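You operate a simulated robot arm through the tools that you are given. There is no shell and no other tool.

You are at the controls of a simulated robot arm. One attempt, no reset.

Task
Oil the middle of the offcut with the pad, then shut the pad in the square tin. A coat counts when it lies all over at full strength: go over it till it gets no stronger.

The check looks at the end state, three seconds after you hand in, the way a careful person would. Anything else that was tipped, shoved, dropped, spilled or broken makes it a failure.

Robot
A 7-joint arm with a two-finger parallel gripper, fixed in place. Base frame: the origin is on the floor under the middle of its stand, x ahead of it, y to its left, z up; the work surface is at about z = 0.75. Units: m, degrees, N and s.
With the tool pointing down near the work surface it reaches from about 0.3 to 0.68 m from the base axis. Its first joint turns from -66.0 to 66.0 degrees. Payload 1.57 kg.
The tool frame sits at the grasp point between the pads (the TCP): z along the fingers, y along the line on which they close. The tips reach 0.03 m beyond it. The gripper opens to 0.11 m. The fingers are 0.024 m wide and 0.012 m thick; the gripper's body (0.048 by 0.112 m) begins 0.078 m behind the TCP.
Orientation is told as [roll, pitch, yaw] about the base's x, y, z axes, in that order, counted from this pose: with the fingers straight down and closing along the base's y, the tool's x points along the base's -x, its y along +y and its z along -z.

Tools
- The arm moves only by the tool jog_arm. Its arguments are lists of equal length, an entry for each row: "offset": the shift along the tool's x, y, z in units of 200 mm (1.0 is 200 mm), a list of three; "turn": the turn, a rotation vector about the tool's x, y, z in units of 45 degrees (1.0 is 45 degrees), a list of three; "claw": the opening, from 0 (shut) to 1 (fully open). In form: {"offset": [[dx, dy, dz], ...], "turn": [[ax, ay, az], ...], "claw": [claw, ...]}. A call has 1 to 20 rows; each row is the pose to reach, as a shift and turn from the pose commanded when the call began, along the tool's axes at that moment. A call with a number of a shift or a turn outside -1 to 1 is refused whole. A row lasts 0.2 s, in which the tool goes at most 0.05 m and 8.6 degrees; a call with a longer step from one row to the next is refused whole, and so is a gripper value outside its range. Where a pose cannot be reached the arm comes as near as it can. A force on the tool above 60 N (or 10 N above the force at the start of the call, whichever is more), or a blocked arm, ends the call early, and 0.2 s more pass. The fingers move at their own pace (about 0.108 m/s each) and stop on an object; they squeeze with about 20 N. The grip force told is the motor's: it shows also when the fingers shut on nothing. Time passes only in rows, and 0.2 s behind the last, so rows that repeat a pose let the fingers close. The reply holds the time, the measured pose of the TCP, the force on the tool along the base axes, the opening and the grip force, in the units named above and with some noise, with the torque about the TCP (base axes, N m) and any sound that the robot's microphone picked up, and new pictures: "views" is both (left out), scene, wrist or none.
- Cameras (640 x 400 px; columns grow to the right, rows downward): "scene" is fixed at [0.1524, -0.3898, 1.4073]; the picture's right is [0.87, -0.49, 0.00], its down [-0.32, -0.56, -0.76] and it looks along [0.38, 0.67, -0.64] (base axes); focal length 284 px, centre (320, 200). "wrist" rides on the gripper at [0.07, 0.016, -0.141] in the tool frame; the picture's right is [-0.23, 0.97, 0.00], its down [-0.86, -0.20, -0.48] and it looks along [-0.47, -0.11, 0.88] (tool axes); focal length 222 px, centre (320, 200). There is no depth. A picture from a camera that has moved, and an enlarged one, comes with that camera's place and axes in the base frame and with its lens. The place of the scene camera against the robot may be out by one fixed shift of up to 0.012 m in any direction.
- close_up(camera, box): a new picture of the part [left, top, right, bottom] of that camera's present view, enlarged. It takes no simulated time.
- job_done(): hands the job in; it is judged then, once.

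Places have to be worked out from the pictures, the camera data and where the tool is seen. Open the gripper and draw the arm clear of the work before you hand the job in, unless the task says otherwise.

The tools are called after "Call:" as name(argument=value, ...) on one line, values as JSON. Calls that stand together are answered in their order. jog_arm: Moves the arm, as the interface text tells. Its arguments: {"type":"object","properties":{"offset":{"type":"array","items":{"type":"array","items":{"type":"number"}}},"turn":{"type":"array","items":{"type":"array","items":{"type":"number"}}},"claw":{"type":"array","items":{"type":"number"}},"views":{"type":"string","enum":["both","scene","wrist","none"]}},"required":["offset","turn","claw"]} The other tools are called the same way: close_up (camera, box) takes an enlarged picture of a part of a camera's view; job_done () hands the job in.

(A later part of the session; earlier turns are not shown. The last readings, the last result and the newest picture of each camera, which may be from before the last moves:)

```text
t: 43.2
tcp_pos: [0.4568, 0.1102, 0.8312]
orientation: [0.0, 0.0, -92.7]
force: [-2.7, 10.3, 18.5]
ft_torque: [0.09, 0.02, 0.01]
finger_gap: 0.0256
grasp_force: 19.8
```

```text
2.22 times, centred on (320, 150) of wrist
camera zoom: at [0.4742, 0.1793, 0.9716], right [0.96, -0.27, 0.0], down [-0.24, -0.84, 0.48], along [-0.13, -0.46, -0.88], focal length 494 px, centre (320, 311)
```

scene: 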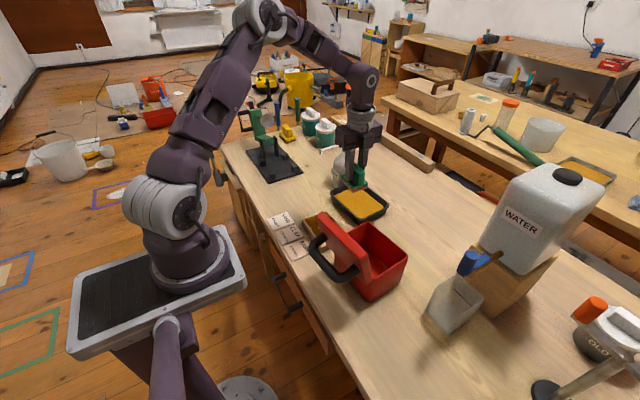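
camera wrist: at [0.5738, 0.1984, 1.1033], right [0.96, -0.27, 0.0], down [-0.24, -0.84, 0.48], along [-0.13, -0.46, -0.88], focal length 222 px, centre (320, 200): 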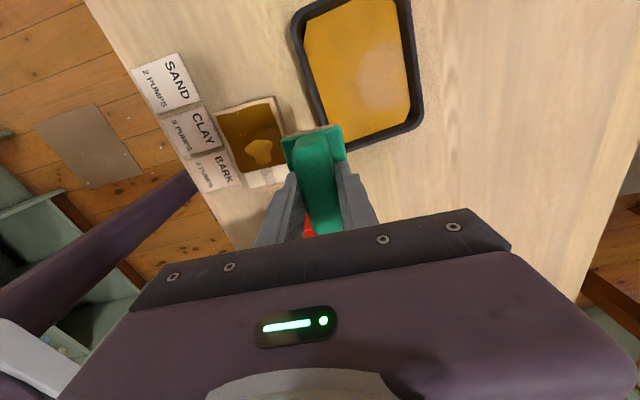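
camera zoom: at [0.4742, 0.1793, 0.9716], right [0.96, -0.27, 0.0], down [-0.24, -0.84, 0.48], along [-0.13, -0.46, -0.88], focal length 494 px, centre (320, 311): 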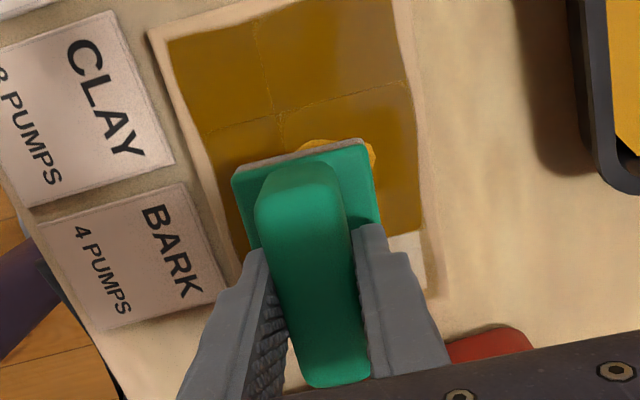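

Contact is firmer than I'd like (18 N) and the blob's edge is still visible just behind the pad. I'll ease the pressure, pass back over the blob, then lift and look.

Call:
jog_arm(offset=[[0.02, 0, -0.006], [0.05, 0, -0.006], [0.08, 0, -0.006], [0.11, 0, -0.006], [0.14, 0, -0.006], [0.17, 0, -0.006], [0.2, 0, -0.006], [0.22, 0, -0.006], [0.22, 0, -0.15], [0.22, 0.1, -0.35], [0.22, 0.3, -0.45], [0.22, 0.5, -0.55], [0.22, 0.55, -0.65]], turn=[[0, 0, 0], [0, 0, 0], [0, 0, 0], [0, 0, 0], [0, 0, 0], [0, 0, 0], [0, 0, 0], [0, 0, 0], [0, 0, 0], [0, 0, 0], [0, 0, 0], [0, 0, 0], [0, 0, 0]], claw=[0, 0, 0, 0, 0, 0, 0, 0, 0, 0, 0, 0, 0], views="none")

Call:
close_up(camera="wrist", box=[140, 100, 300, 240])

Call:
close_up(camera="scene", box=[290, 140, 410, 260])

```text
t: 46.0
tcp_pos: [0.5688, 0.1496, 0.9595]
orientation: [0.0, 0.1, -92.8]
force: [-0.5, -0.7, -1.3]
ft_torque: [0.02, 0.0, 0.01]
finger_gap: 0.0257
grasp_force: 19.5
```

```text
2.86 times, centred on (220, 170) of wrist
camera zoom: at [0.5884, 0.2191, 1.0998], right [0.96, -0.27, 0.0], down [-0.24, -0.84, 0.48], along [-0.13, -0.46, -0.88], focal length 635 px, centre (606, 286)
```

zoom: 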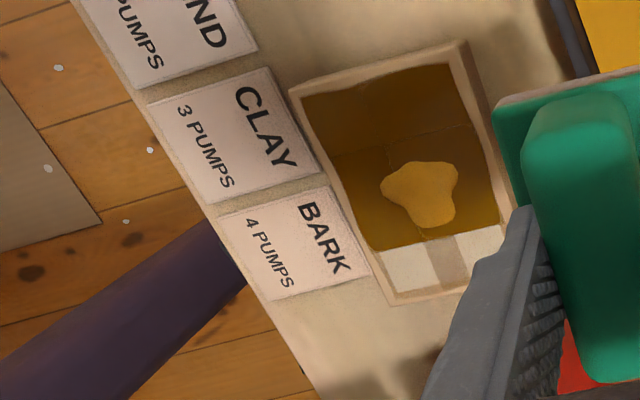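

```text
3.33 times, centred on (350, 200) of scene
camera zoom: at [0.1524, -0.3898, 1.4073], right [0.87, -0.49, 0.0], down [-0.32, -0.56, -0.76], along [0.38, 0.67, -0.64], focal length 945 px, centre (220, 200)
```

zoom: 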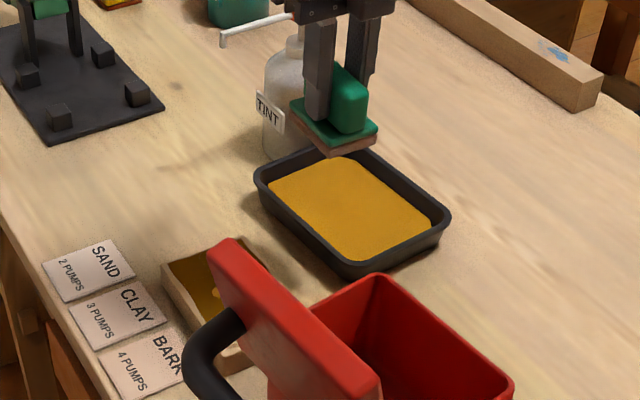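

The coated patches are evening out and the -y strip is still bare, because the pad had run dry. I'll go back to the tray for a lighter dip and let it drain over the tray before returning.

Call:
jog_arm(offset=[[0.1, 0.12, 0.1], [0.2, 0.24, 0.25], [0.215, 0.261, 0.45], [0.215, 0.261, 0.62], [0.215, 0.261, 0.69], [0.215, 0.261, 0.72], [0.215, 0.261, 0.73], [0.215, 0.261, 0.6], [0.215, 0.261, 0.5], [0.215, 0.261, 0.5], [0.215, 0.261, 0.5], [0.215, 0.261, 0.5], [0.215, 0.261, 0.5], [0.215, 0.261, 0.5], [0.215, 0.261, 0.5]], turn=[[0, 0, 0], [0, 0, 0], [0, 0, 0], [0, 0, 0], [0, 0, 0], [0, 0, 0], [0, 0, 0], [0, 0, 0], [0, 0, 0], [0, 0, 0], [0, 0, 0], [0, 0, 0], [0, 0, 0], [0, 0, 0], [0, 0, 0]], claw=[0, 0, 0, 0, 0, 0, 0, 0, 0, 0, 0, 0, 0, 0, 0], views="none")

Call:
close_up(camera="scene", box=[290, 140, 410, 260])

Call:
close_up(camera="wrist", box=[110, 120, 330, 260])

```text
t: 49.2
tcp_pos: [0.6229, 0.1872, 0.8609]
orientation: [-0.1, 0.1, -92.8]
force: [0.7, 0.2, -1.2]
ft_torque: [0.04, -0.02, 0.02]
finger_gap: 0.0258
grasp_force: 19.5
```

```text
3.33 times, centred on (350, 200) of scene
camera zoom: at [0.1524, -0.3898, 1.4073], right [0.87, -0.49, 0.0], down [-0.32, -0.56, -0.76], along [0.38, 0.67, -0.64], focal length 945 px, centre (220, 200)
```

zoom: 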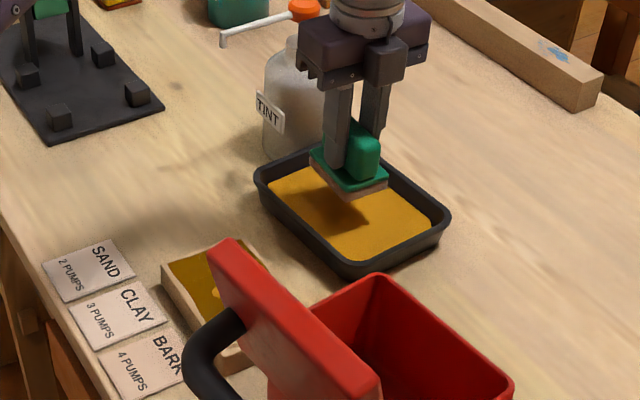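

```text
2.86 times, centred on (220, 190) of wrist
camera zoom: at [0.6416, 0.256, 1.0019], right [0.96, -0.27, 0.0], down [-0.24, -0.84, 0.48], along [-0.13, -0.46, -0.88], focal length 635 px, centre (606, 229)
```

zoom: 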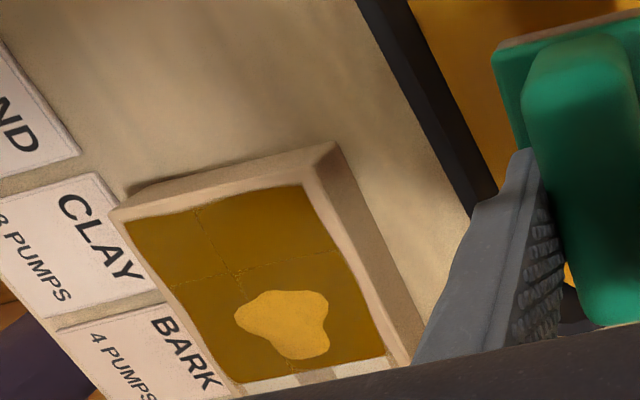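

The felt still looks dry, so that dip was too shallow. I'll zoom in to be sure.

Call:
close_up(camera="scene", box=[365, 165, 425, 225])

```text
6.67 times, centred on (395, 195) of scene
camera zoom: at [0.1524, -0.3898, 1.4073], right [0.87, -0.49, 0.0], down [-0.32, -0.56, -0.76], along [0.38, 0.67, -0.64], focal length 1890 px, centre (-180, 233)
```

zoom: 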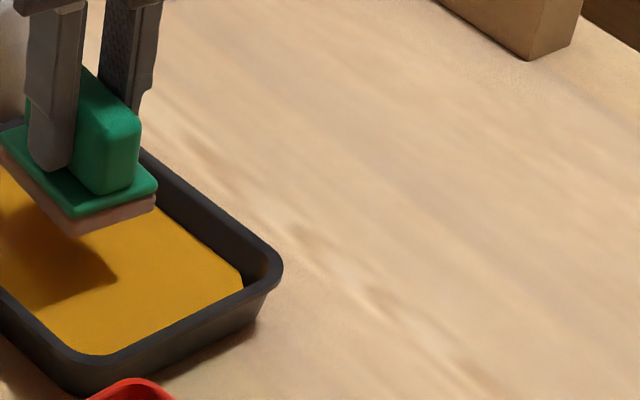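

The felt is clearly dry. I'll dip again until there's a light touch, as in the first dip, and stop there.

Call:
jog_arm(offset=[[0, 0, 0.12], [0, 0, 0.2], [0, 0, 0.235], [0, 0, 0.245]], turn=[[0, 0, 0], [0, 0, 0], [0, 0, 0], [0, 0, 0]], claw=[0, 0, 0, 0], views="none")

```text
t: 50.2
tcp_pos: [0.6216, 0.1898, 0.8116]
orientation: [0.0, 0.1, -92.7]
force: [-0.5, 0.1, -0.7]
ft_torque: [0.01, -0.01, -0.01]
finger_gap: 0.0259
grasp_force: 19.8
```

Call:
jog_arm(offset=[[0, 0, 0.005], [0, 0, 0.01], [0, 0, 0.01]], turn=[[0, 0, 0], [0, 0, 0], [0, 0, 0]], claw=[0, 0, 0], views="none")

```text
t: 51.0
tcp_pos: [0.6213, 0.1886, 0.8095]
orientation: [0.0, 0.0, -92.7]
force: [-0.1, -0.5, -0.5]
ft_torque: [-0.03, 0.02, 0.0]
finger_gap: 0.0253
grasp_force: 19.9
```

There's still no touch at 0.8095, so I'll go down another millimetre or so.

Call:
jog_arm(offset=[[0, 0, 0.004], [0, 0, 0.008], [0, 0, 0.008]], turn=[[0, 0, 0], [0, 0, 0], [0, 0, 0]], claw=[0, 0, 0], views="none")

```text
t: 51.8
tcp_pos: [0.6225, 0.1886, 0.8077]
orientation: [-0.1, 0.0, -92.8]
force: [-1.1, 0.1, -1.5]
ft_torque: [0.01, 0.0, -0.01]
finger_gap: 0.0254
grasp_force: 19.4
```

Call:
jog_arm(offset=[[0, 0, 0.004], [0, 0, 0.008], [0, 0, 0.012], [0, 0, 0.012]], turn=[[0, 0, 0], [0, 0, 0], [0, 0, 0], [0, 0, 0]], claw=[0, 0, 0, 0], views="none")

```text
t: 52.8
tcp_pos: [0.6227, 0.19, 0.8056]
orientation: [0.2, 0.1, -92.9]
force: [-0.7, 1.2, 24.0]
ft_torque: [0.03, 0.14, -0.01]
finger_gap: 0.0257
grasp_force: 20.1
```

There's firm contact now (24 N). I'll lift off straight away and check the face.

Call:
jog_arm(offset=[[0, 0, -0.03], [0, 0, -0.1], [0, 0, -0.2], [0, 0, -0.28], [0, 0, -0.28], [0, 0, -0.28], [0, 0, -0.28], [0, 0, -0.28]], turn=[[0, 0, 0], [0, 0, 0], [0, 0, 0], [0, 0, 0], [0, 0, 0], [0, 0, 0], [0, 0, 0], [0, 0, 0]], claw=[0, 0, 0, 0, 0, 0, 0, 0], views="none")

Call:
close_up(camera="scene", box=[335, 160, 415, 240])

Call:
close_up(camera="wrist", box=[160, 40, 420, 240])

```text
t: 54.6
tcp_pos: [0.6235, 0.1908, 0.8618]
orientation: [-0.1, 0.0, -92.8]
force: [0.1, 0.3, -0.6]
ft_torque: [-0.02, 0.0, -0.03]
finger_gap: 0.0259
grasp_force: 19.9
```

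```text
5.00 times, centred on (375, 200) of scene
camera zoom: at [0.1524, -0.3898, 1.4073], right [0.87, -0.49, 0.0], down [-0.32, -0.56, -0.76], along [0.38, 0.67, -0.64], focal length 1418 px, centre (45, 200)
```

zoom: 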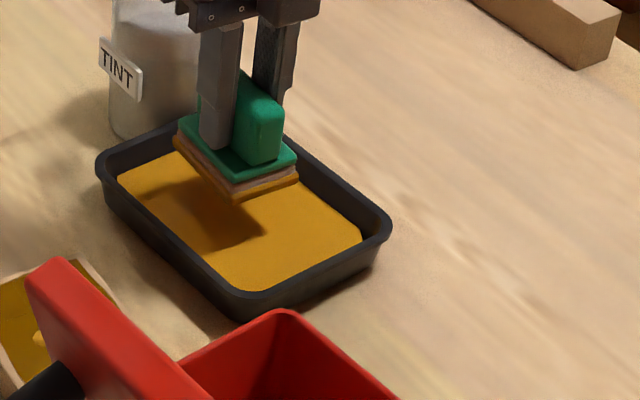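

```text
2.00 times, centred on (290, 140) of wrist
camera zoom: at [0.6419, 0.2585, 1.0033], right [0.96, -0.27, 0.0], down [-0.24, -0.84, 0.48], along [-0.13, -0.46, -0.88], focal length 444 px, centre (380, 320)
```

zoom: 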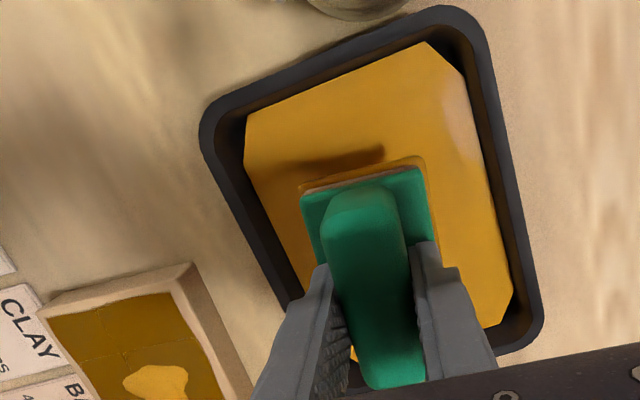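

The face is loaded again. I'll carry it directly to the bare -y strip, land lightly while moving, then sweep across the strip and up the +x side.

Call:
jog_arm(offset=[[-0.08, -0.2, -0.05], [-0.17, -0.41, -0.05], [-0.26, -0.62, -0.05], [-0.36, -0.78, 0.0], [-0.43, -0.85, 0.09], [-0.446, -0.878, 0.147], [-0.446, -0.85, 0.151], [-0.446, -0.81, 0.151], [-0.446, -0.775, 0.151], [-0.446, -0.743, 0.151], [-0.41, -0.743, 0.151], [-0.37, -0.743, 0.151], [-0.33, -0.743, 0.151], [-0.29, -0.743, 0.151], [-0.25, -0.743, 0.151], [-0.211, -0.743, 0.151], [-0.211, -0.79, 0.151], [-0.211, -0.83, 0.151], [-0.211, -0.878, 0.151], [-0.25, -0.878, 0.151]], turn=[[0, 0, 0], [0, 0, 0], [0, 0, 0], [0, 0, 0], [0, 0, 0], [0, 0, 0], [0, 0, 0], [0, 0, 0], [0, 0, 0], [0, 0, 0], [0, 0, 0], [0, 0, 0], [0, 0, 0], [0, 0, 0], [0, 0, 0], [0, 0, 0], [0, 0, 0], [0, 0, 0], [0, 0, 0], [0, 0, 0]], claw=[0, 0, 0, 0, 0, 0, 0, 0, 0, 0, 0, 0, 0, 0, 0, 0, 0, 0, 0, 0], views="none")

Call:
close_up(camera="wrist", box=[180, 40, 460, 240])

```text
t: 58.8
tcp_pos: [0.4447, 0.1468, 0.8314]
orientation: [0.0, 0.0, -92.8]
force: [0.3, -0.6, -0.9]
ft_torque: [0.02, 0.01, -0.02]
finger_gap: 0.0254
grasp_force: 19.6
```

```text
2.00 times, centred on (320, 140) of wrist
camera zoom: at [0.4632, 0.2152, 0.9727], right [0.96, -0.27, 0.0], down [-0.24, -0.84, 0.48], along [-0.13, -0.46, -0.88], focal length 444 px, centre (320, 320)
```

zoom: 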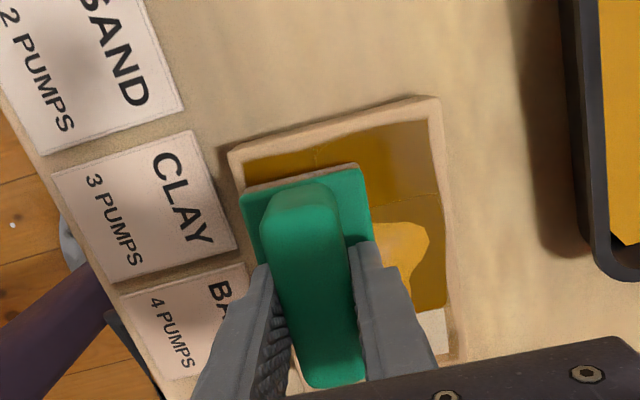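

The stroke ended out of contact and the face looks used again. I'll lift aside and inspect what changed.

Call:
jog_arm(offset=[[0, 0, -0.15], [0.05, 0.15, -0.3], [0.1, 0.35, -0.42], [0.1, 0.55, -0.55], [0.1, 0.65, -0.65]], turn=[[0, 0, 0], [0, 0, 0], [0, 0, 0], [0, 0, 0], [0, 0, 0]], claw=[0, 0, 0, 0, 0], views="wrist")

Call:
close_up(camera="wrist", box=[180, 80, 300, 200])

Call:
close_up(camera="scene", box=[290, 140, 410, 260])

```text
t: 60.0
tcp_pos: [0.5766, 0.1604, 0.9623]
orientation: [0.0, 0.0, -92.8]
force: [0.6, -0.3, -0.7]
ft_torque: [0.01, 0.0, 0.0]
finger_gap: 0.0255
grasp_force: 20.1
camera wrist: at [0.596, 0.229, 1.1024], right [0.96, -0.27, 0.0], down [-0.24, -0.84, 0.48], along [-0.13, -0.46, -0.88], focal length 222 px, centre (320, 200)
```

wrist: 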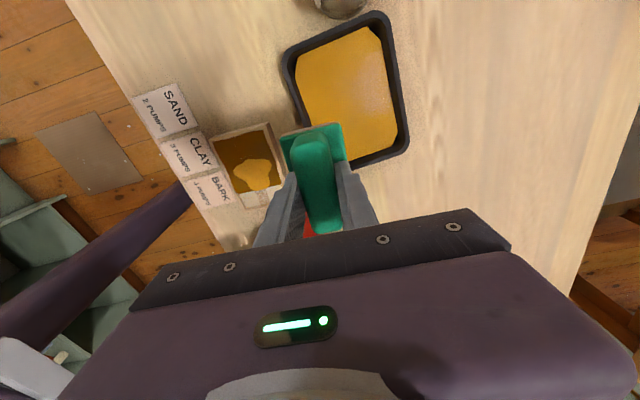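

```text
3.33 times, centred on (240, 140) of wrist
camera zoom: at [0.596, 0.229, 1.1024], right [0.96, -0.27, 0.0], down [-0.24, -0.84, 0.48], along [-0.13, -0.46, -0.88], focal length 740 px, centre (587, 400)
```

zoom: 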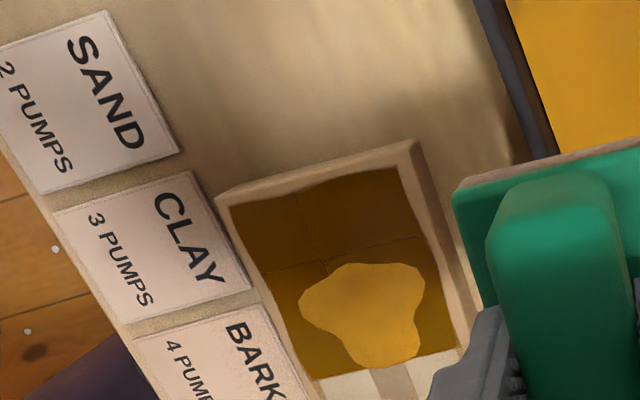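

```text
3.33 times, centred on (350, 200) of scene
camera zoom: at [0.1524, -0.3898, 1.4073], right [0.87, -0.49, 0.0], down [-0.32, -0.56, -0.76], along [0.38, 0.67, -0.64], focal length 945 px, centre (220, 200)
```

zoom: 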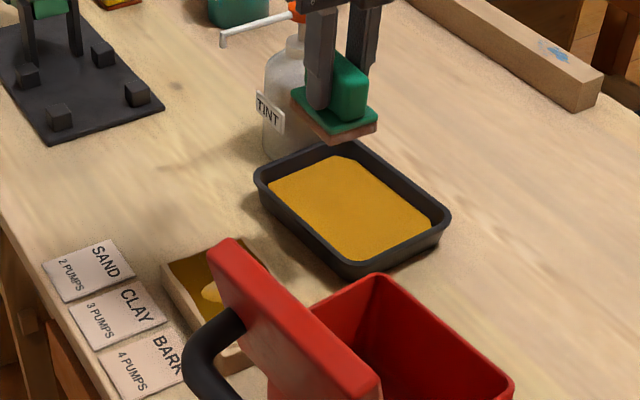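

The wet blob in the centre grew instead of the strip getting coated, so I need to understand this before adding more oil. I'll move to a place with a clear wrist view of the whole offcut.

Call:
jog_arm(offset=[[-0.15, 0.05, -0.1], [-0.3, 0.1, -0.18], [-0.44, 0.14, -0.2]], turn=[[0, 0, 0], [0, 0, 0], [0, 0, 0]], claw=[0, 0, 0], views="wrist")

Call:
close_up(camera="wrist", box=[150, 50, 290, 180])

Call:
close_up(camera="wrist", box=[180, 70, 260, 150])

```text
t: 60.8
tcp_pos: [0.5992, 0.0719, 1.0012]
orientation: [0.0, 0.1, -92.8]
force: [-0.3, -0.2, -1.3]
ft_torque: [0.01, -0.01, 0.0]
finger_gap: 0.0255
grasp_force: 20.1
camera wrist: at [0.6175, 0.1394, 1.1417], right [0.96, -0.27, 0.0], down [-0.24, -0.84, 0.48], along [-0.13, -0.46, -0.88], focal length 222 px, centre (320, 200)
```

wrist: 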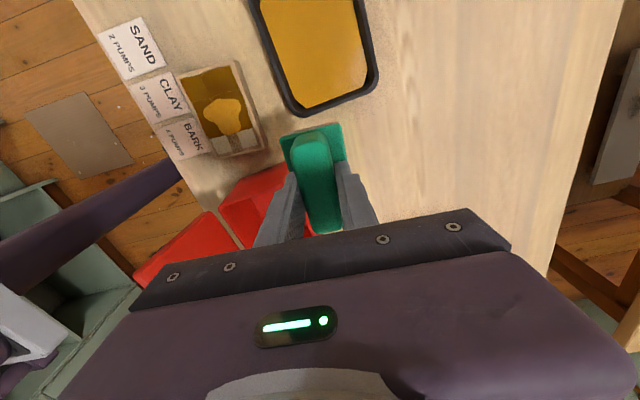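

```text
3.08 times, centred on (220, 115) of wrist
camera zoom: at [0.6175, 0.1394, 1.1417], right [0.96, -0.27, 0.0], down [-0.24, -0.84, 0.48], along [-0.13, -0.46, -0.88], focal length 684 px, centre (628, 462)
```

zoom: 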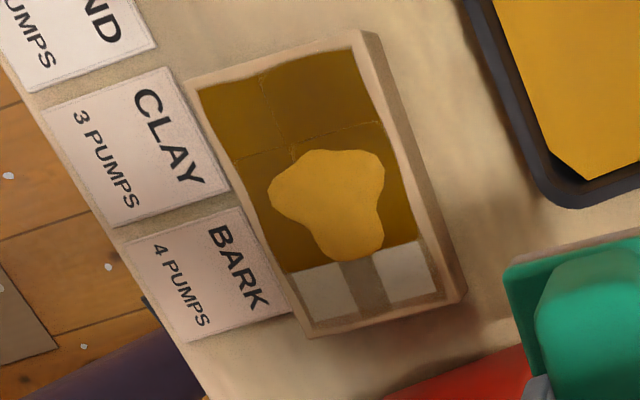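

```text
5.00 times, centred on (220, 110) of wrist
camera zoom: at [0.6175, 0.1394, 1.1417], right [0.96, -0.27, 0.0], down [-0.24, -0.84, 0.48], along [-0.13, -0.46, -0.88], focal length 1111 px, centre (820, 650)
```

zoom: 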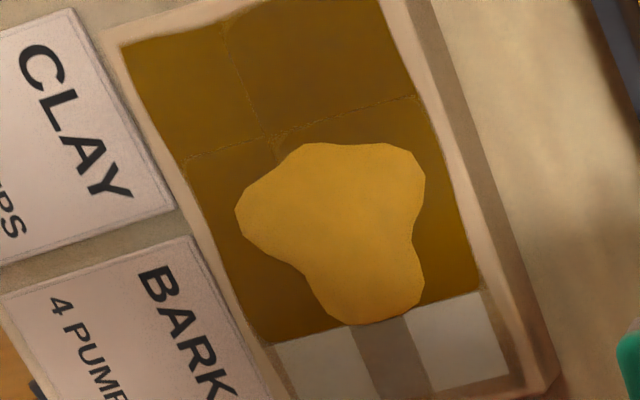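

Clear now: the middle is a grid of about 3×4 cells. The top three rows are coated, the -y row is nearly bare (only its middle cell faintly tinted), and surplus oil lies as a puddle in the centre. I'll use the dry pad with light pressure to push that surplus into the bare row, finding contact carefully first.

Call:
jog_arm(offset=[[0.12, -0.15, 0.05], [0.25, -0.3, 0.1], [0.315, -0.5, 0.2], [0.315, -0.68, 0.35], [0.315, -0.723, 0.55], [0.315, -0.723, 0.72], [0.315, -0.723, 0.82], [0.315, -0.723, 0.838], [0.315, -0.723, 0.846], [0.315, -0.723, 0.85]], turn=[[0, 0, 0], [0, 0, 0], [0, 0, 0], [0, 0, 0], [0, 0, 0], [0, 0, 0], [0, 0, 0], [0, 0, 0], [0, 0, 0], [0, 0, 0]], claw=[0, 0, 0, 0, 0, 0, 0, 0, 0, 0], views="none")

```text
t: 63.0
tcp_pos: [0.4584, 0.1434, 0.8319]
orientation: [0.0, -0.1, -92.9]
force: [0.0, -0.1, -0.5]
ft_torque: [0.01, -0.04, 0.04]
finger_gap: 0.0256
grasp_force: 19.8
```

Call:
jog_arm(offset=[[0, 0, 0.003], [0, 0, 0.006], [0, 0, 0.006]], turn=[[0, 0, 0], [0, 0, 0], [0, 0, 0]], claw=[0, 0, 0], views="none")

```text
t: 63.8
tcp_pos: [0.4563, 0.1412, 0.8313]
orientation: [0.0, 0.0, -92.8]
force: [0.4, 0.4, -0.7]
ft_torque: [-0.05, -0.02, 0.03]
finger_gap: 0.0258
grasp_force: 19.7
```

Call:
jog_arm(offset=[[0, 0, 0.003], [0, 0, 0.006], [0, 0, 0.006]], turn=[[0, 0, 0], [0, 0, 0], [0, 0, 0]], claw=[0, 0, 0], views="none")

```text
t: 64.6
tcp_pos: [0.4575, 0.1415, 0.8298]
orientation: [0.0, 0.1, -92.8]
force: [-3.0, 2.8, 14.0]
ft_torque: [-0.31, 0.15, -0.06]
finger_gap: 0.0258
grasp_force: 19.8
```

Contact is at about 14 N now, which means the earlier second pass never actually touched and the pad had ridden up slightly in the grip. I'll ease to a light pressure and wipe from the puddle into the bare -y row, side to side.

Call:
jog_arm(offset=[[-0.03, 0, -0.002], [-0.07, 0, -0.002], [-0.11, 0, -0.002], [-0.15, 0, -0.002], [-0.171, 0.03, -0.002], [-0.171, 0.0675, -0.002], [-0.171, 0.03, -0.002], [-0.171, 0, -0.002], [-0.171, -0.03, -0.002], [-0.171, -0.0675, -0.002], [-0.171, -0.03, -0.002], [-0.171, 0, -0.002]], turn=[[0, 0, 0], [0, 0, 0], [0, 0, 0], [0, 0, 0], [0, 0, 0], [0, 0, 0], [0, 0, 0], [0, 0, 0], [0, 0, 0], [0, 0, 0], [0, 0, 0], [0, 0, 0]], claw=[0, 0, 0, 0, 0, 0, 0, 0, 0, 0, 0, 0], views="none")

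Call:
close_up(camera="wrist", box=[180, 40, 460, 240])

```text
t: 67.2
tcp_pos: [0.4543, 0.1091, 0.8289]
orientation: [0.0, -0.1, -92.9]
force: [0.3, 0.5, -1.1]
ft_torque: [-0.01, 0.0, 0.01]
finger_gap: 0.0257
grasp_force: 19.5
```

```text
2.00 times, centred on (320, 140) of wrist
camera zoom: at [0.4739, 0.1771, 0.9704], right [0.96, -0.27, 0.0], down [-0.24, -0.84, 0.48], along [-0.13, -0.46, -0.88], focal length 444 px, centre (320, 320)
```

zoom: 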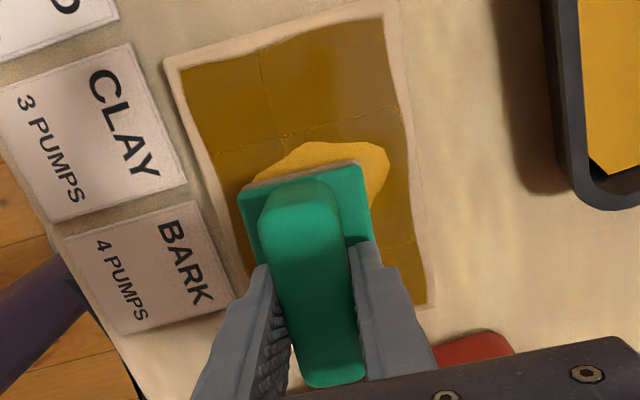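

The right cell of the last row is now coated. I'll lift aside and check the whole grid again.

Call:
jog_arm(offset=[[0, 0, -0.15], [0, 0.1, -0.35], [0, 0.25, -0.5], [-0.05, 0.4, -0.65], [-0.15, 0.58, -0.75], [-0.17, 0.72, -0.85]], turn=[[0, 0, 0], [0, 0, 0], [0, 0, 0], [0, 0, 0], [0, 0, 0], [0, 0, 0]], claw=[0, 0, 0, 0, 0, 0], views="none")

Call:
close_up(camera="wrist", box=[150, 50, 290, 180])

Call:
close_up(camera="scene", box=[290, 140, 430, 260])

```text
t: 68.6
tcp_pos: [0.6017, 0.066, 1.0013]
orientation: [0.0, 0.0, -92.8]
force: [0.8, 0.2, -1.6]
ft_torque: [0.03, 0.01, 0.01]
finger_gap: 0.0256
grasp_force: 20.8
```

```text
3.08 times, centred on (220, 115) of wrist
camera zoom: at [0.6189, 0.1342, 1.1423], right [0.96, -0.27, 0.0], down [-0.24, -0.84, 0.48], along [-0.13, -0.46, -0.88], focal length 684 px, centre (628, 462)
```

zoom: 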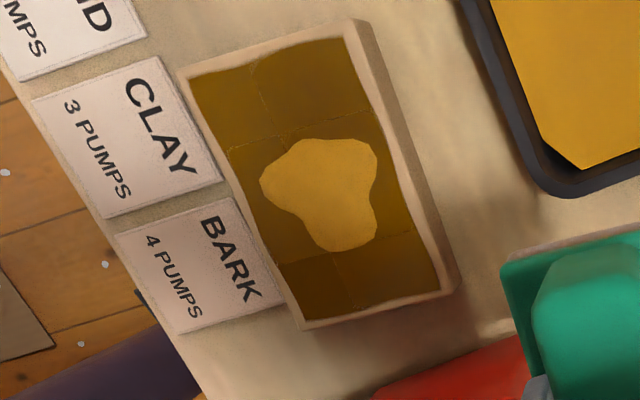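

```text
3.33 times, centred on (360, 200) of scene
camera zoom: at [0.1524, -0.3898, 1.4073], right [0.87, -0.49, 0.0], down [-0.32, -0.56, -0.76], along [0.38, 0.67, -0.64], focal length 945 px, centre (187, 200)
```

zoom: 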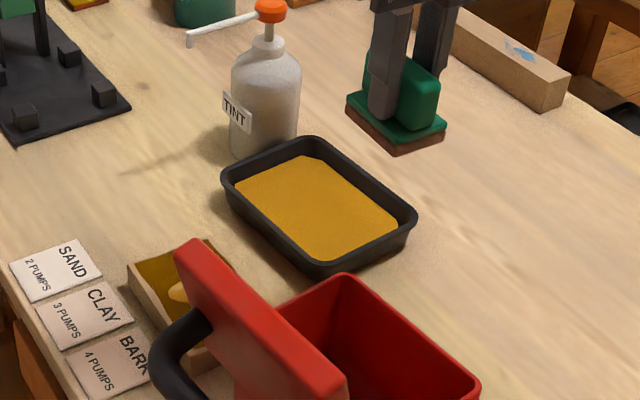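

The whole grid now carries a coat, with only the surplus puddle still sitting in the middle. I'll zoom in on the cell shades and on the pad's felt to judge strength and how wet it still is.

Call:
close_up(camera="wrist", box=[180, 55, 260, 135])

Call:
close_up(camera="scene", box=[370, 140, 440, 210])

Call:
close_up(camera="scene", box=[300, 190, 370, 260])

```text
5.00 times, centred on (220, 95) of wrist
camera zoom: at [0.6189, 0.1342, 1.1423], right [0.96, -0.27, 0.0], down [-0.24, -0.84, 0.48], along [-0.13, -0.46, -0.88], focal length 1111 px, centre (820, 725)
```

zoom: 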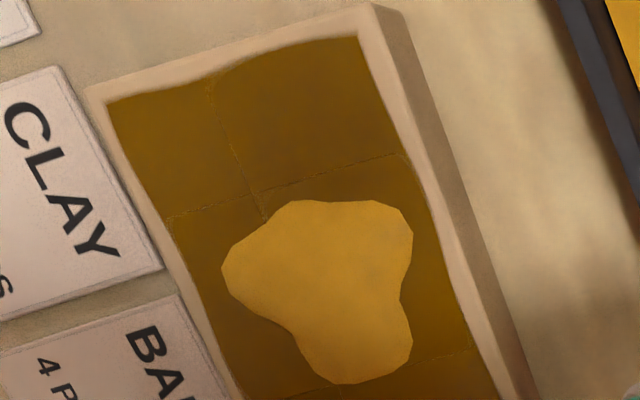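

```text
5.71 times, centred on (405, 175) of scene
camera zoom: at [0.1524, -0.3898, 1.4073], right [0.87, -0.49, 0.0], down [-0.32, -0.56, -0.76], along [0.38, 0.67, -0.64], focal length 1620 px, centre (-166, 343)
```

zoom: 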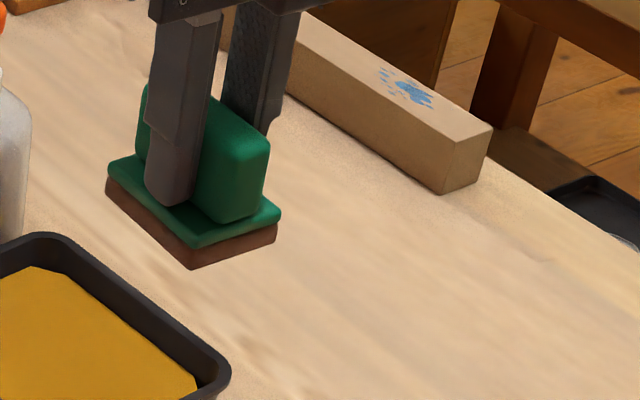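

```text
5.71 times, centred on (335, 225) of scene
camera zoom: at [0.1524, -0.3898, 1.4073], right [0.87, -0.49, 0.0], down [-0.32, -0.56, -0.76], along [0.38, 0.67, -0.64], focal length 1620 px, centre (234, 57)
```

zoom: 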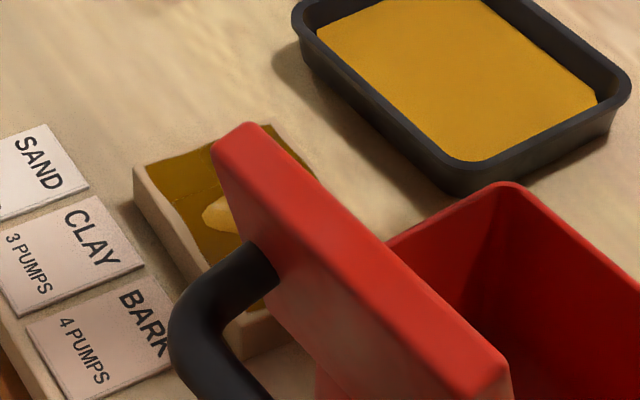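

All twelve cells now look evenly coated. To make sure it's at full strength I'll go over the whole area again in overlapping strokes with light, steady contact, then compare shades and see whether the puddle changes.

Call:
jog_arm(offset=[[0.15, -0.1, 0.1], [0.3, -0.25, 0.2], [0.405, -0.42, 0.32], [0.405, -0.6, 0.45], [0.405, -0.6525, 0.65], [0.405, -0.6525, 0.8], [0.405, -0.6525, 0.846], [0.405, -0.6525, 0.853], [0.36, -0.6525, 0.853], [0.31, -0.6525, 0.853], [0.26, -0.6525, 0.853], [0.21, -0.6525, 0.853], [0.17, -0.6525, 0.853], [0.17, -0.69, 0.853], [0.17, -0.72, 0.853], [0.17, -0.755, 0.853], [0.17, -0.7875, 0.853], [0.22, -0.7875, 0.853], [0.27, -0.7875, 0.853], [0.32, -0.7875, 0.853]], turn=[[0, 0, 0], [0, 0, 0], [0, 0, 0], [0, 0, 0], [0, 0, 0], [0, 0, 0], [0, 0, 0], [0, 0, 0], [0, 0, 0], [0, 0, 0], [0, 0, 0], [0, 0, 0], [0, 0, 0], [0, 0, 0], [0, 0, 0], [0, 0, 0], [0, 0, 0], [0, 0, 0], [0, 0, 0], [0, 0, 0]], claw=[0, 0, 0, 0, 0, 0, 0, 0, 0, 0, 0, 0, 0, 0, 0, 0, 0, 0, 0, 0], views="none")

```text
t: 72.8
tcp_pos: [0.4415, 0.1401, 0.8295]
orientation: [0.0, 0.0, -92.8]
force: [0.7, -0.1, -0.9]
ft_torque: [0.0, 0.04, -0.02]
finger_gap: 0.0257
grasp_force: 20.3
```

It was out of contact again at the end of that pass. I'll lower here in small steps to find contact.

Call:
jog_arm(offset=[[0, 0, 0.003], [0, 0, 0.005], [0, 0, 0.005]], turn=[[0, 0, 0], [0, 0, 0], [0, 0, 0]], claw=[0, 0, 0], views="none")

```text
t: 73.6
tcp_pos: [0.4435, 0.1394, 0.8275]
orientation: [0.0, 0.0, -92.8]
force: [0.5, 0.3, -0.5]
ft_torque: [-0.02, 0.02, 0.0]
finger_gap: 0.0257
grasp_force: 19.7
```

Call:
jog_arm(offset=[[0, 0, 0.003], [0, 0, 0.005], [0, 0, 0.005]], turn=[[0, 0, 0], [0, 0, 0], [0, 0, 0]], claw=[0, 0, 0], views="none")

Call:
close_up(camera="wrist", box=[180, 40, 460, 240])

```text
t: 74.4
tcp_pos: [0.4435, 0.1392, 0.8271]
orientation: [0.0, 0.1, -92.7]
force: [-5.4, 3.9, 29.4]
ft_torque: [-0.03, 0.23, 0.02]
finger_gap: 0.0254
grasp_force: 20.3
```

```text
2.00 times, centred on (320, 140) of wrist
camera zoom: at [0.4611, 0.2078, 0.9688], right [0.96, -0.27, 0.0], down [-0.24, -0.85, 0.48], along [-0.13, -0.46, -0.88], focal length 444 px, centre (320, 320)
```

zoom: 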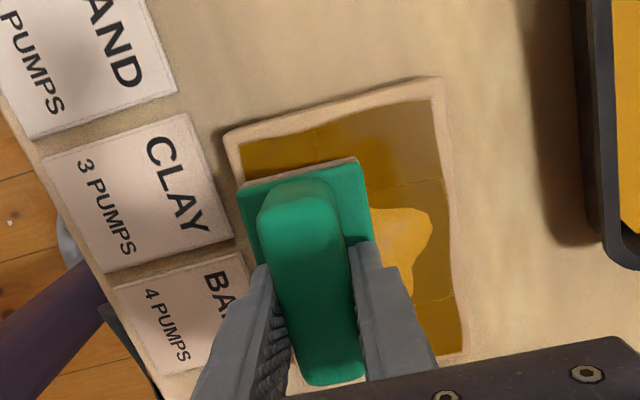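

Contact is stiff now at 29 N, so the base has likely seated against the fingertips. I'll back off a fraction and run shorter strokes while checking force.

Call:
jog_arm(offset=[[0.04, 0, -0.0025], [0.085, 0, -0.0025], [0.085, 0.035, -0.0025], [0.085, 0.0675, -0.0025], [0.04, 0.0675, -0.0025], [0.0, 0.0675, -0.0025], [-0.05, 0.0675, -0.0025]], turn=[[0, 0, 0], [0, 0, 0], [0, 0, 0], [0, 0, 0], [0, 0, 0], [0, 0, 0], [0, 0, 0]], claw=[0, 0, 0, 0, 0, 0, 0], views="none")

```text
t: 75.1
tcp_pos: [0.4466, 0.1538, 0.8273]
orientation: [-0.3, -0.3, -92.9]
force: [-7.3, -4.7, 22.1]
ft_torque: [0.27, -0.18, -0.04]
finger_gap: 0.0256
grasp_force: 20.0
stopped in row 3: the force on the tool passed its limit at 66 N (the readings are from after the stop); the commanded pose is now the measured one
```

The force spiked past the limit, because stiff contact plus a tiny height change is enough to do it. I'll lift off and look at the pad and block for any shift.

Call:
jog_arm(offset=[[0, 0, -0.05], [0, 0.05, -0.15], [0, 0.2, -0.3], [-0.1, 0.35, -0.45], [-0.2, 0.5, -0.6], [-0.35, 0.65, -0.7], [-0.42, 0.75, -0.85]], turn=[[0, 0, 0], [0, 0, 0], [0, 0, 0], [0, 0, 0], [0, 0, 0], [0, 0, 0], [0, 0, 0]], claw=[0, 0, 0, 0, 0, 0, 0], views="both")

Call:
close_up(camera="wrist", box=[150, 50, 290, 180])

Call:
close_up(camera="scene", box=[370, 130, 450, 210])

Call:
close_up(camera="wrist", box=[250, 100, 410, 240])

```text
t: 76.7
tcp_pos: [0.5953, 0.0598, 0.9971]
orientation: [-0.3, -0.1, -92.9]
force: [0.0, -0.2, 0.2]
ft_torque: [-0.02, 0.0, 0.0]
finger_gap: 0.0255
grasp_force: 19.6
camera wrist: at [0.6142, 0.1288, 1.1381], right [0.96, -0.28, 0.0], down [-0.24, -0.84, 0.48], along [-0.14, -0.46, -0.88], focal length 222 px, centre (320, 200)
```

scene: 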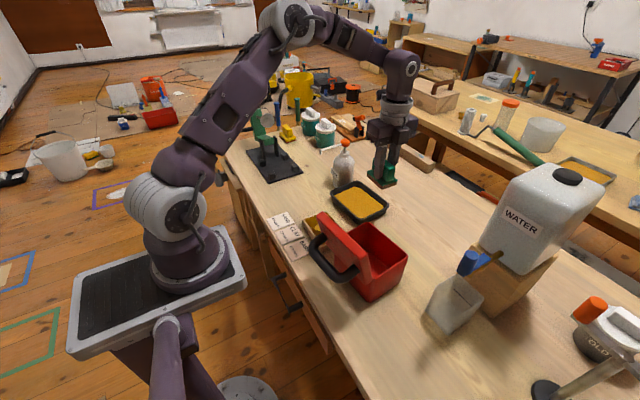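
wrist: 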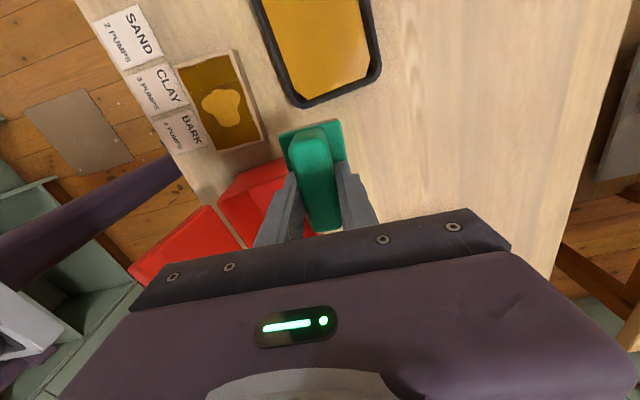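

```text
3.08 times, centred on (220, 115) of wrist
camera zoom: at [0.6142, 0.1288, 1.1381], right [0.96, -0.28, 0.0], down [-0.24, -0.84, 0.48], along [-0.14, -0.46, -0.88], focal length 684 px, centre (628, 462)
```

zoom: 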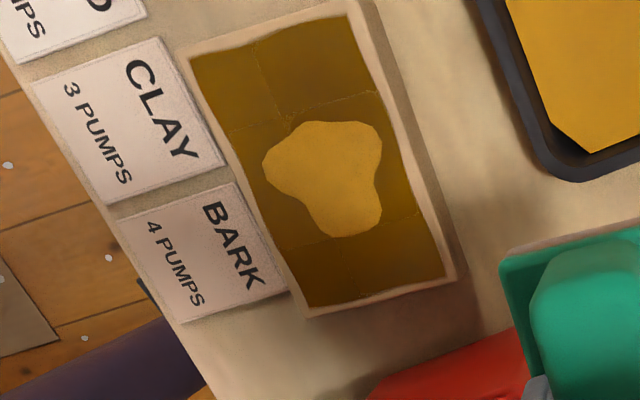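

```text
5.00 times, centred on (410, 170) of scene
camera zoom: at [0.1524, -0.3898, 1.4073], right [0.87, -0.49, 0.0], down [-0.32, -0.56, -0.76], along [0.38, 0.67, -0.64], focal length 1418 px, centre (-130, 350)
```

zoom: 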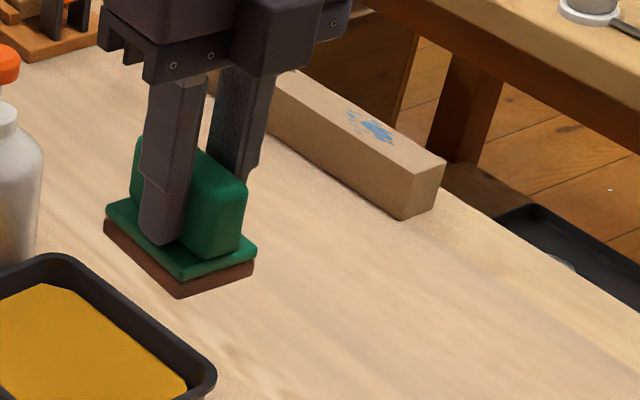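

```text
2.86 times, centred on (330, 170) of wrist
camera zoom: at [0.6142, 0.1288, 1.1381], right [0.96, -0.28, 0.0], down [-0.24, -0.84, 0.48], along [-0.14, -0.46, -0.88], focal length 635 px, centre (291, 286)
```

zoom: 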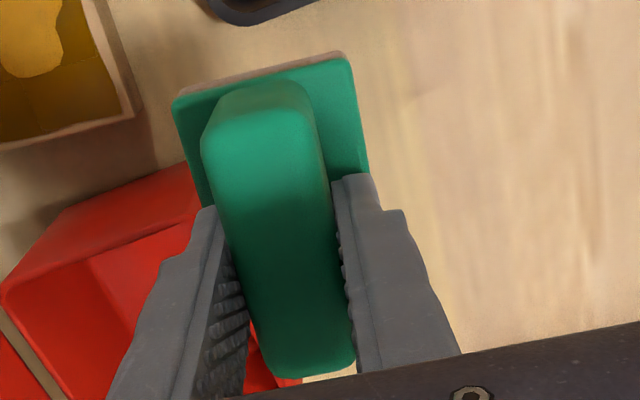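

The block and the pad grip look fine. I'll take a tight zoom of the coat to compare cell shades.

Call:
close_up(camera="wrist", box=[190, 55, 250, 100])

Call:
close_up(camera="wrist", box=[200, 100, 260, 145])

```text
8.89 times, centred on (220, 78) of wrist
camera zoom: at [0.6142, 0.1288, 1.1381], right [0.96, -0.28, 0.0], down [-0.24, -0.84, 0.48], along [-0.14, -0.46, -0.88], focal length 1974 px, centre (1209, 1289)
```

zoom: 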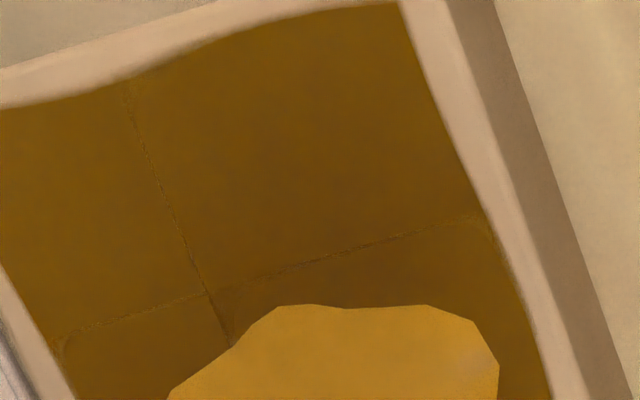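

```text
8.89 times, centred on (230, 122) of wrist
camera zoom: at [0.6142, 0.1288, 1.1381], right [0.96, -0.28, 0.0], down [-0.24, -0.84, 0.48], along [-0.14, -0.46, -0.88], focal length 1974 px, centre (1120, 889)
```

zoom: 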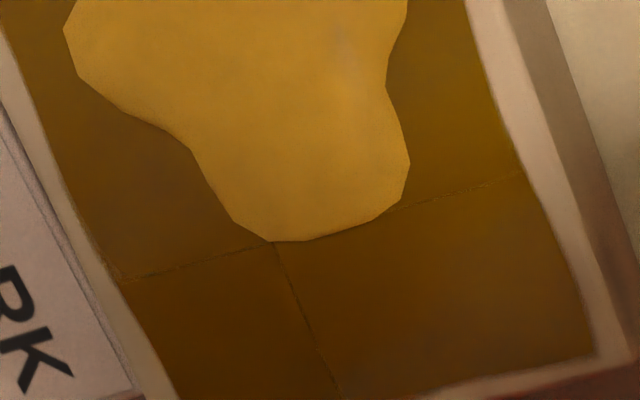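

The coat looks uniform. To be sure about full strength I'll make another careful pass with contact confirmed by force, using short sideways strokes along the closing axis, where the grip is stiff. First I'll approach the +y half and find light contact.

Call:
jog_arm(offset=[[0.1, -0.15, 0.1], [0.22, -0.3, 0.2], [0.34, -0.45, 0.3], [0.4385, -0.6, 0.4], [0.4385, -0.7025, 0.55], [0.4385, -0.7025, 0.7], [0.4385, -0.7025, 0.8], [0.4385, -0.7025, 0.825], [0.4385, -0.7025, 0.832]], turn=[[0, 0.006, 0], [0, 0.006, 0], [0, 0.006, 0], [0, 0.006, 0], [0, 0.006, 0], [0, 0.006, 0], [0, 0.006, 0], [0, 0.006, 0], [0, 0.006, 0]], claw=[0, 0, 0, 0, 0, 0, 0, 0, 0], views="none")

```text
t: 78.7
tcp_pos: [0.4551, 0.158, 0.8297]
orientation: [-0.3, 0.1, -92.9]
force: [0.2, -0.2, 0.3]
ft_torque: [-0.03, -0.01, 0.01]
finger_gap: 0.0256
grasp_force: 20.0
```

Call:
jog_arm(offset=[[0, 0.015, 0.003], [0, 0.015, 0.006]], turn=[[0, 0, 0], [0, 0, 0]], claw=[0, 0], views="none")

```text
t: 79.3
tcp_pos: [0.4592, 0.1568, 0.8303]
orientation: [-0.3, 0.1, -92.8]
force: [0.3, 0.0, -1.1]
ft_torque: [0.01, 0.0, 0.01]
finger_gap: 0.0256
grasp_force: 20.1
```

Call:
jog_arm(offset=[[0, 0, 0.003], [0, 0, 0.006]], turn=[[0, 0, 0], [0, 0, 0]], claw=[0, 0], views="none")

```text
t: 79.9
tcp_pos: [0.4592, 0.1565, 0.8283]
orientation: [-0.3, 0.1, -92.8]
force: [-1.0, -1.2, 7.6]
ft_torque: [-0.28, -0.14, -0.08]
finger_gap: 0.0259
grasp_force: 20.2
```

Light contact at 7.6 N. I'll sweep sideways across the full width here.

Call:
jog_arm(offset=[[0, 0.035, 0.001], [0, 0.0675, 0.001], [0, 0.035, 0.001], [0, 0, 0.001], [0, -0.035, 0.001], [0, -0.0675, 0.001], [0, -0.035, 0.001], [0, 0, 0.001]], turn=[[0, 0, 0], [0, 0, 0], [0, 0, 0], [0, 0, 0], [0, 0, 0], [0, 0, 0], [0, 0, 0], [0, 0, 0]], claw=[0, 0, 0, 0, 0, 0, 0, 0], views="none")

Call:
close_up(camera="wrist", box=[180, 40, 460, 240])

```text
t: 81.7
tcp_pos: [0.4565, 0.1566, 0.8264]
orientation: [-0.5, 0.2, -92.8]
force: [-10.2, 1.6, 18.5]
ft_torque: [0.1, 0.0, 0.01]
finger_gap: 0.0256
grasp_force: 20.0
```

```text
2.00 times, centred on (320, 140) of wrist
camera zoom: at [0.4762, 0.2235, 0.9687], right [0.96, -0.28, -0.01], down [-0.24, -0.85, 0.48], along [-0.14, -0.46, -0.88], focal length 444 px, centre (320, 320)
```

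zoom: 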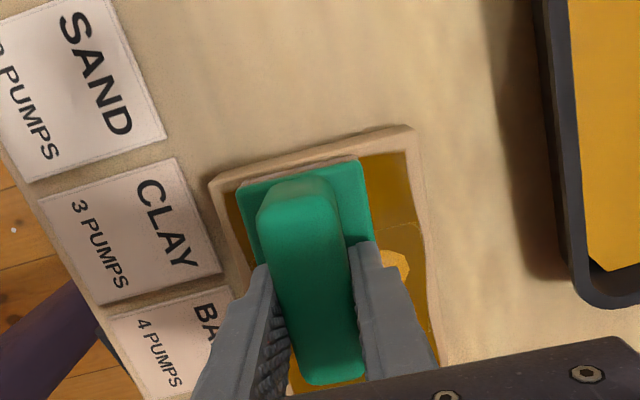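

Contact held (18 N) through the sweep. I'll lift slightly, shift to the -y half and repeat there.

Call:
jog_arm(offset=[[0, 0, -0.01], [-0.08, 0, -0.015], [-0.16, 0, -0.015], [-0.235, 0, -0.015], [-0.235, 0, -0.006], [-0.235, 0, -0.003]], turn=[[0, 0, 0], [0, 0, 0], [0, 0, 0], [0, 0, 0], [0, 0, 0], [0, 0, 0]], claw=[0, 0, 0, 0, 0, 0], views="none")

```text
t: 83.1
tcp_pos: [0.4568, 0.109, 0.8285]
orientation: [-0.3, 0.1, -92.9]
force: [-1.8, -0.6, 5.9]
ft_torque: [-0.1, -0.07, 0.01]
finger_gap: 0.0257
grasp_force: 19.6
```

Contact at 5.9 N on the -y half. I'll sweep sideways here too.

Call:
jog_arm(offset=[[0, 0.035, 0.001], [0, 0.0675, 0.001], [0, 0.035, 0.001], [0, 0, 0.001], [0, -0.035, 0.001], [0, -0.0675, 0.001], [0, -0.035, 0.001], [0, 0, 0.001], [0, 0.035, 0.001], [0, 0.0675, 0.001], [0, 0.035, 0.001], [0, 0, 0.001], [0, -0.035, 0.001], [0, -0.0675, 0.001], [0, 0, 0.001]], turn=[[0, 0, 0], [0, 0, 0], [0, 0, 0], [0, 0, 0], [0, 0, 0], [0, 0, 0], [0, 0, 0], [0, 0, 0], [0, 0, 0], [0, 0, 0], [0, 0, 0], [0, 0, 0], [0, 0, 0], [0, 0, 0], [0, 0, 0]], claw=[0, 0, 0, 0, 0, 0, 0, 0, 0, 0, 0, 0, 0, 0, 0], views="none")

Call:
close_up(camera="wrist", box=[180, 40, 460, 240])

```text
t: 86.3
tcp_pos: [0.4558, 0.1087, 0.8282]
orientation: [-0.3, 0.1, -92.9]
force: [0.6, 0.4, 0.3]
ft_torque: [0.0, 0.02, -0.02]
finger_gap: 0.0253
grasp_force: 19.3
```

```text
2.00 times, centred on (320, 140) of wrist
camera zoom: at [0.4751, 0.1771, 0.969], right [0.96, -0.28, -0.01], down [-0.24, -0.84, 0.48], along [-0.14, -0.46, -0.88], focal length 444 px, centre (320, 320)
```

zoom: 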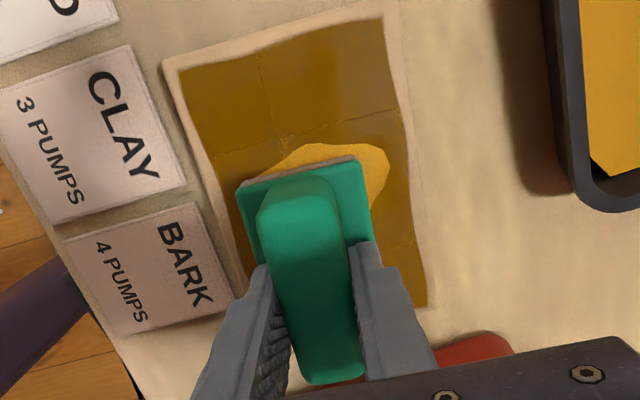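

Shade hasn't visibly changed, but contact faded at the end of that sweep. I'll move to the middle, re-establish contact over the puddle and rub there for a few seconds to see whether the pad takes up the surplus.

Call:
jog_arm(offset=[[0.06, 0, -0.008], [0.1175, 0, -0.008], [0.1175, 0, 0.0], [0.1175, 0, 0.003], [0.1175, 0, 0.005]], turn=[[0, 0, 0], [0, 0, 0], [0, 0, 0], [0, 0, 0], [0, 0, 0]], claw=[0, 0, 0, 0, 0], views="none")

```text
t: 87.5
tcp_pos: [0.4575, 0.1323, 0.8285]
orientation: [-0.2, 0.1, -92.9]
force: [1.4, 0.0, 8.1]
ft_torque: [-0.08, -0.23, 0.02]
finger_gap: 0.0255
grasp_force: 19.3
```

Call:
jog_arm(offset=[[0, 0.035, 0.002], [0, 0.0675, 0.002], [0, 0.035, 0.002], [0, 0, 0.002], [0, -0.035, 0.002], [0, -0.0675, 0.002], [0, -0.035, 0.002], [0, 0, 0.002], [0.02, 0.035, 0.002], [0.02, 0.0675, 0.002], [0.02, 0.035, 0.002], [0.0, 0, 0.002], [-0.02, -0.035, 0.002], [-0.02, -0.0675, 0.002], [0, 0, 0.002]], turn=[[0, 0, 0], [0, 0, 0], [0, 0, 0], [0, 0, 0], [0, 0, 0], [0, 0, 0], [0, 0, 0], [0, 0, 0], [0, 0, 0], [0, 0, 0], [0, 0, 0], [0, 0, 0], [0, 0, 0], [0, 0, 0], [0, 0, 0]], claw=[0, 0, 0, 0, 0, 0, 0, 0, 0, 0, 0, 0, 0, 0, 0], views="none")

```text
t: 89.1
tcp_pos: [0.4474, 0.1325, 0.8271]
orientation: [-0.2, 0.1, -92.9]
force: [-4.7, -1.8, 17.2]
ft_torque: [-0.24, -0.11, -0.04]
finger_gap: 0.0256
grasp_force: 20.1
stopped in row 7: the force on the tool passed its limit at 63 N (the readings are from after the stop); the commanded pose is now the measured one
```

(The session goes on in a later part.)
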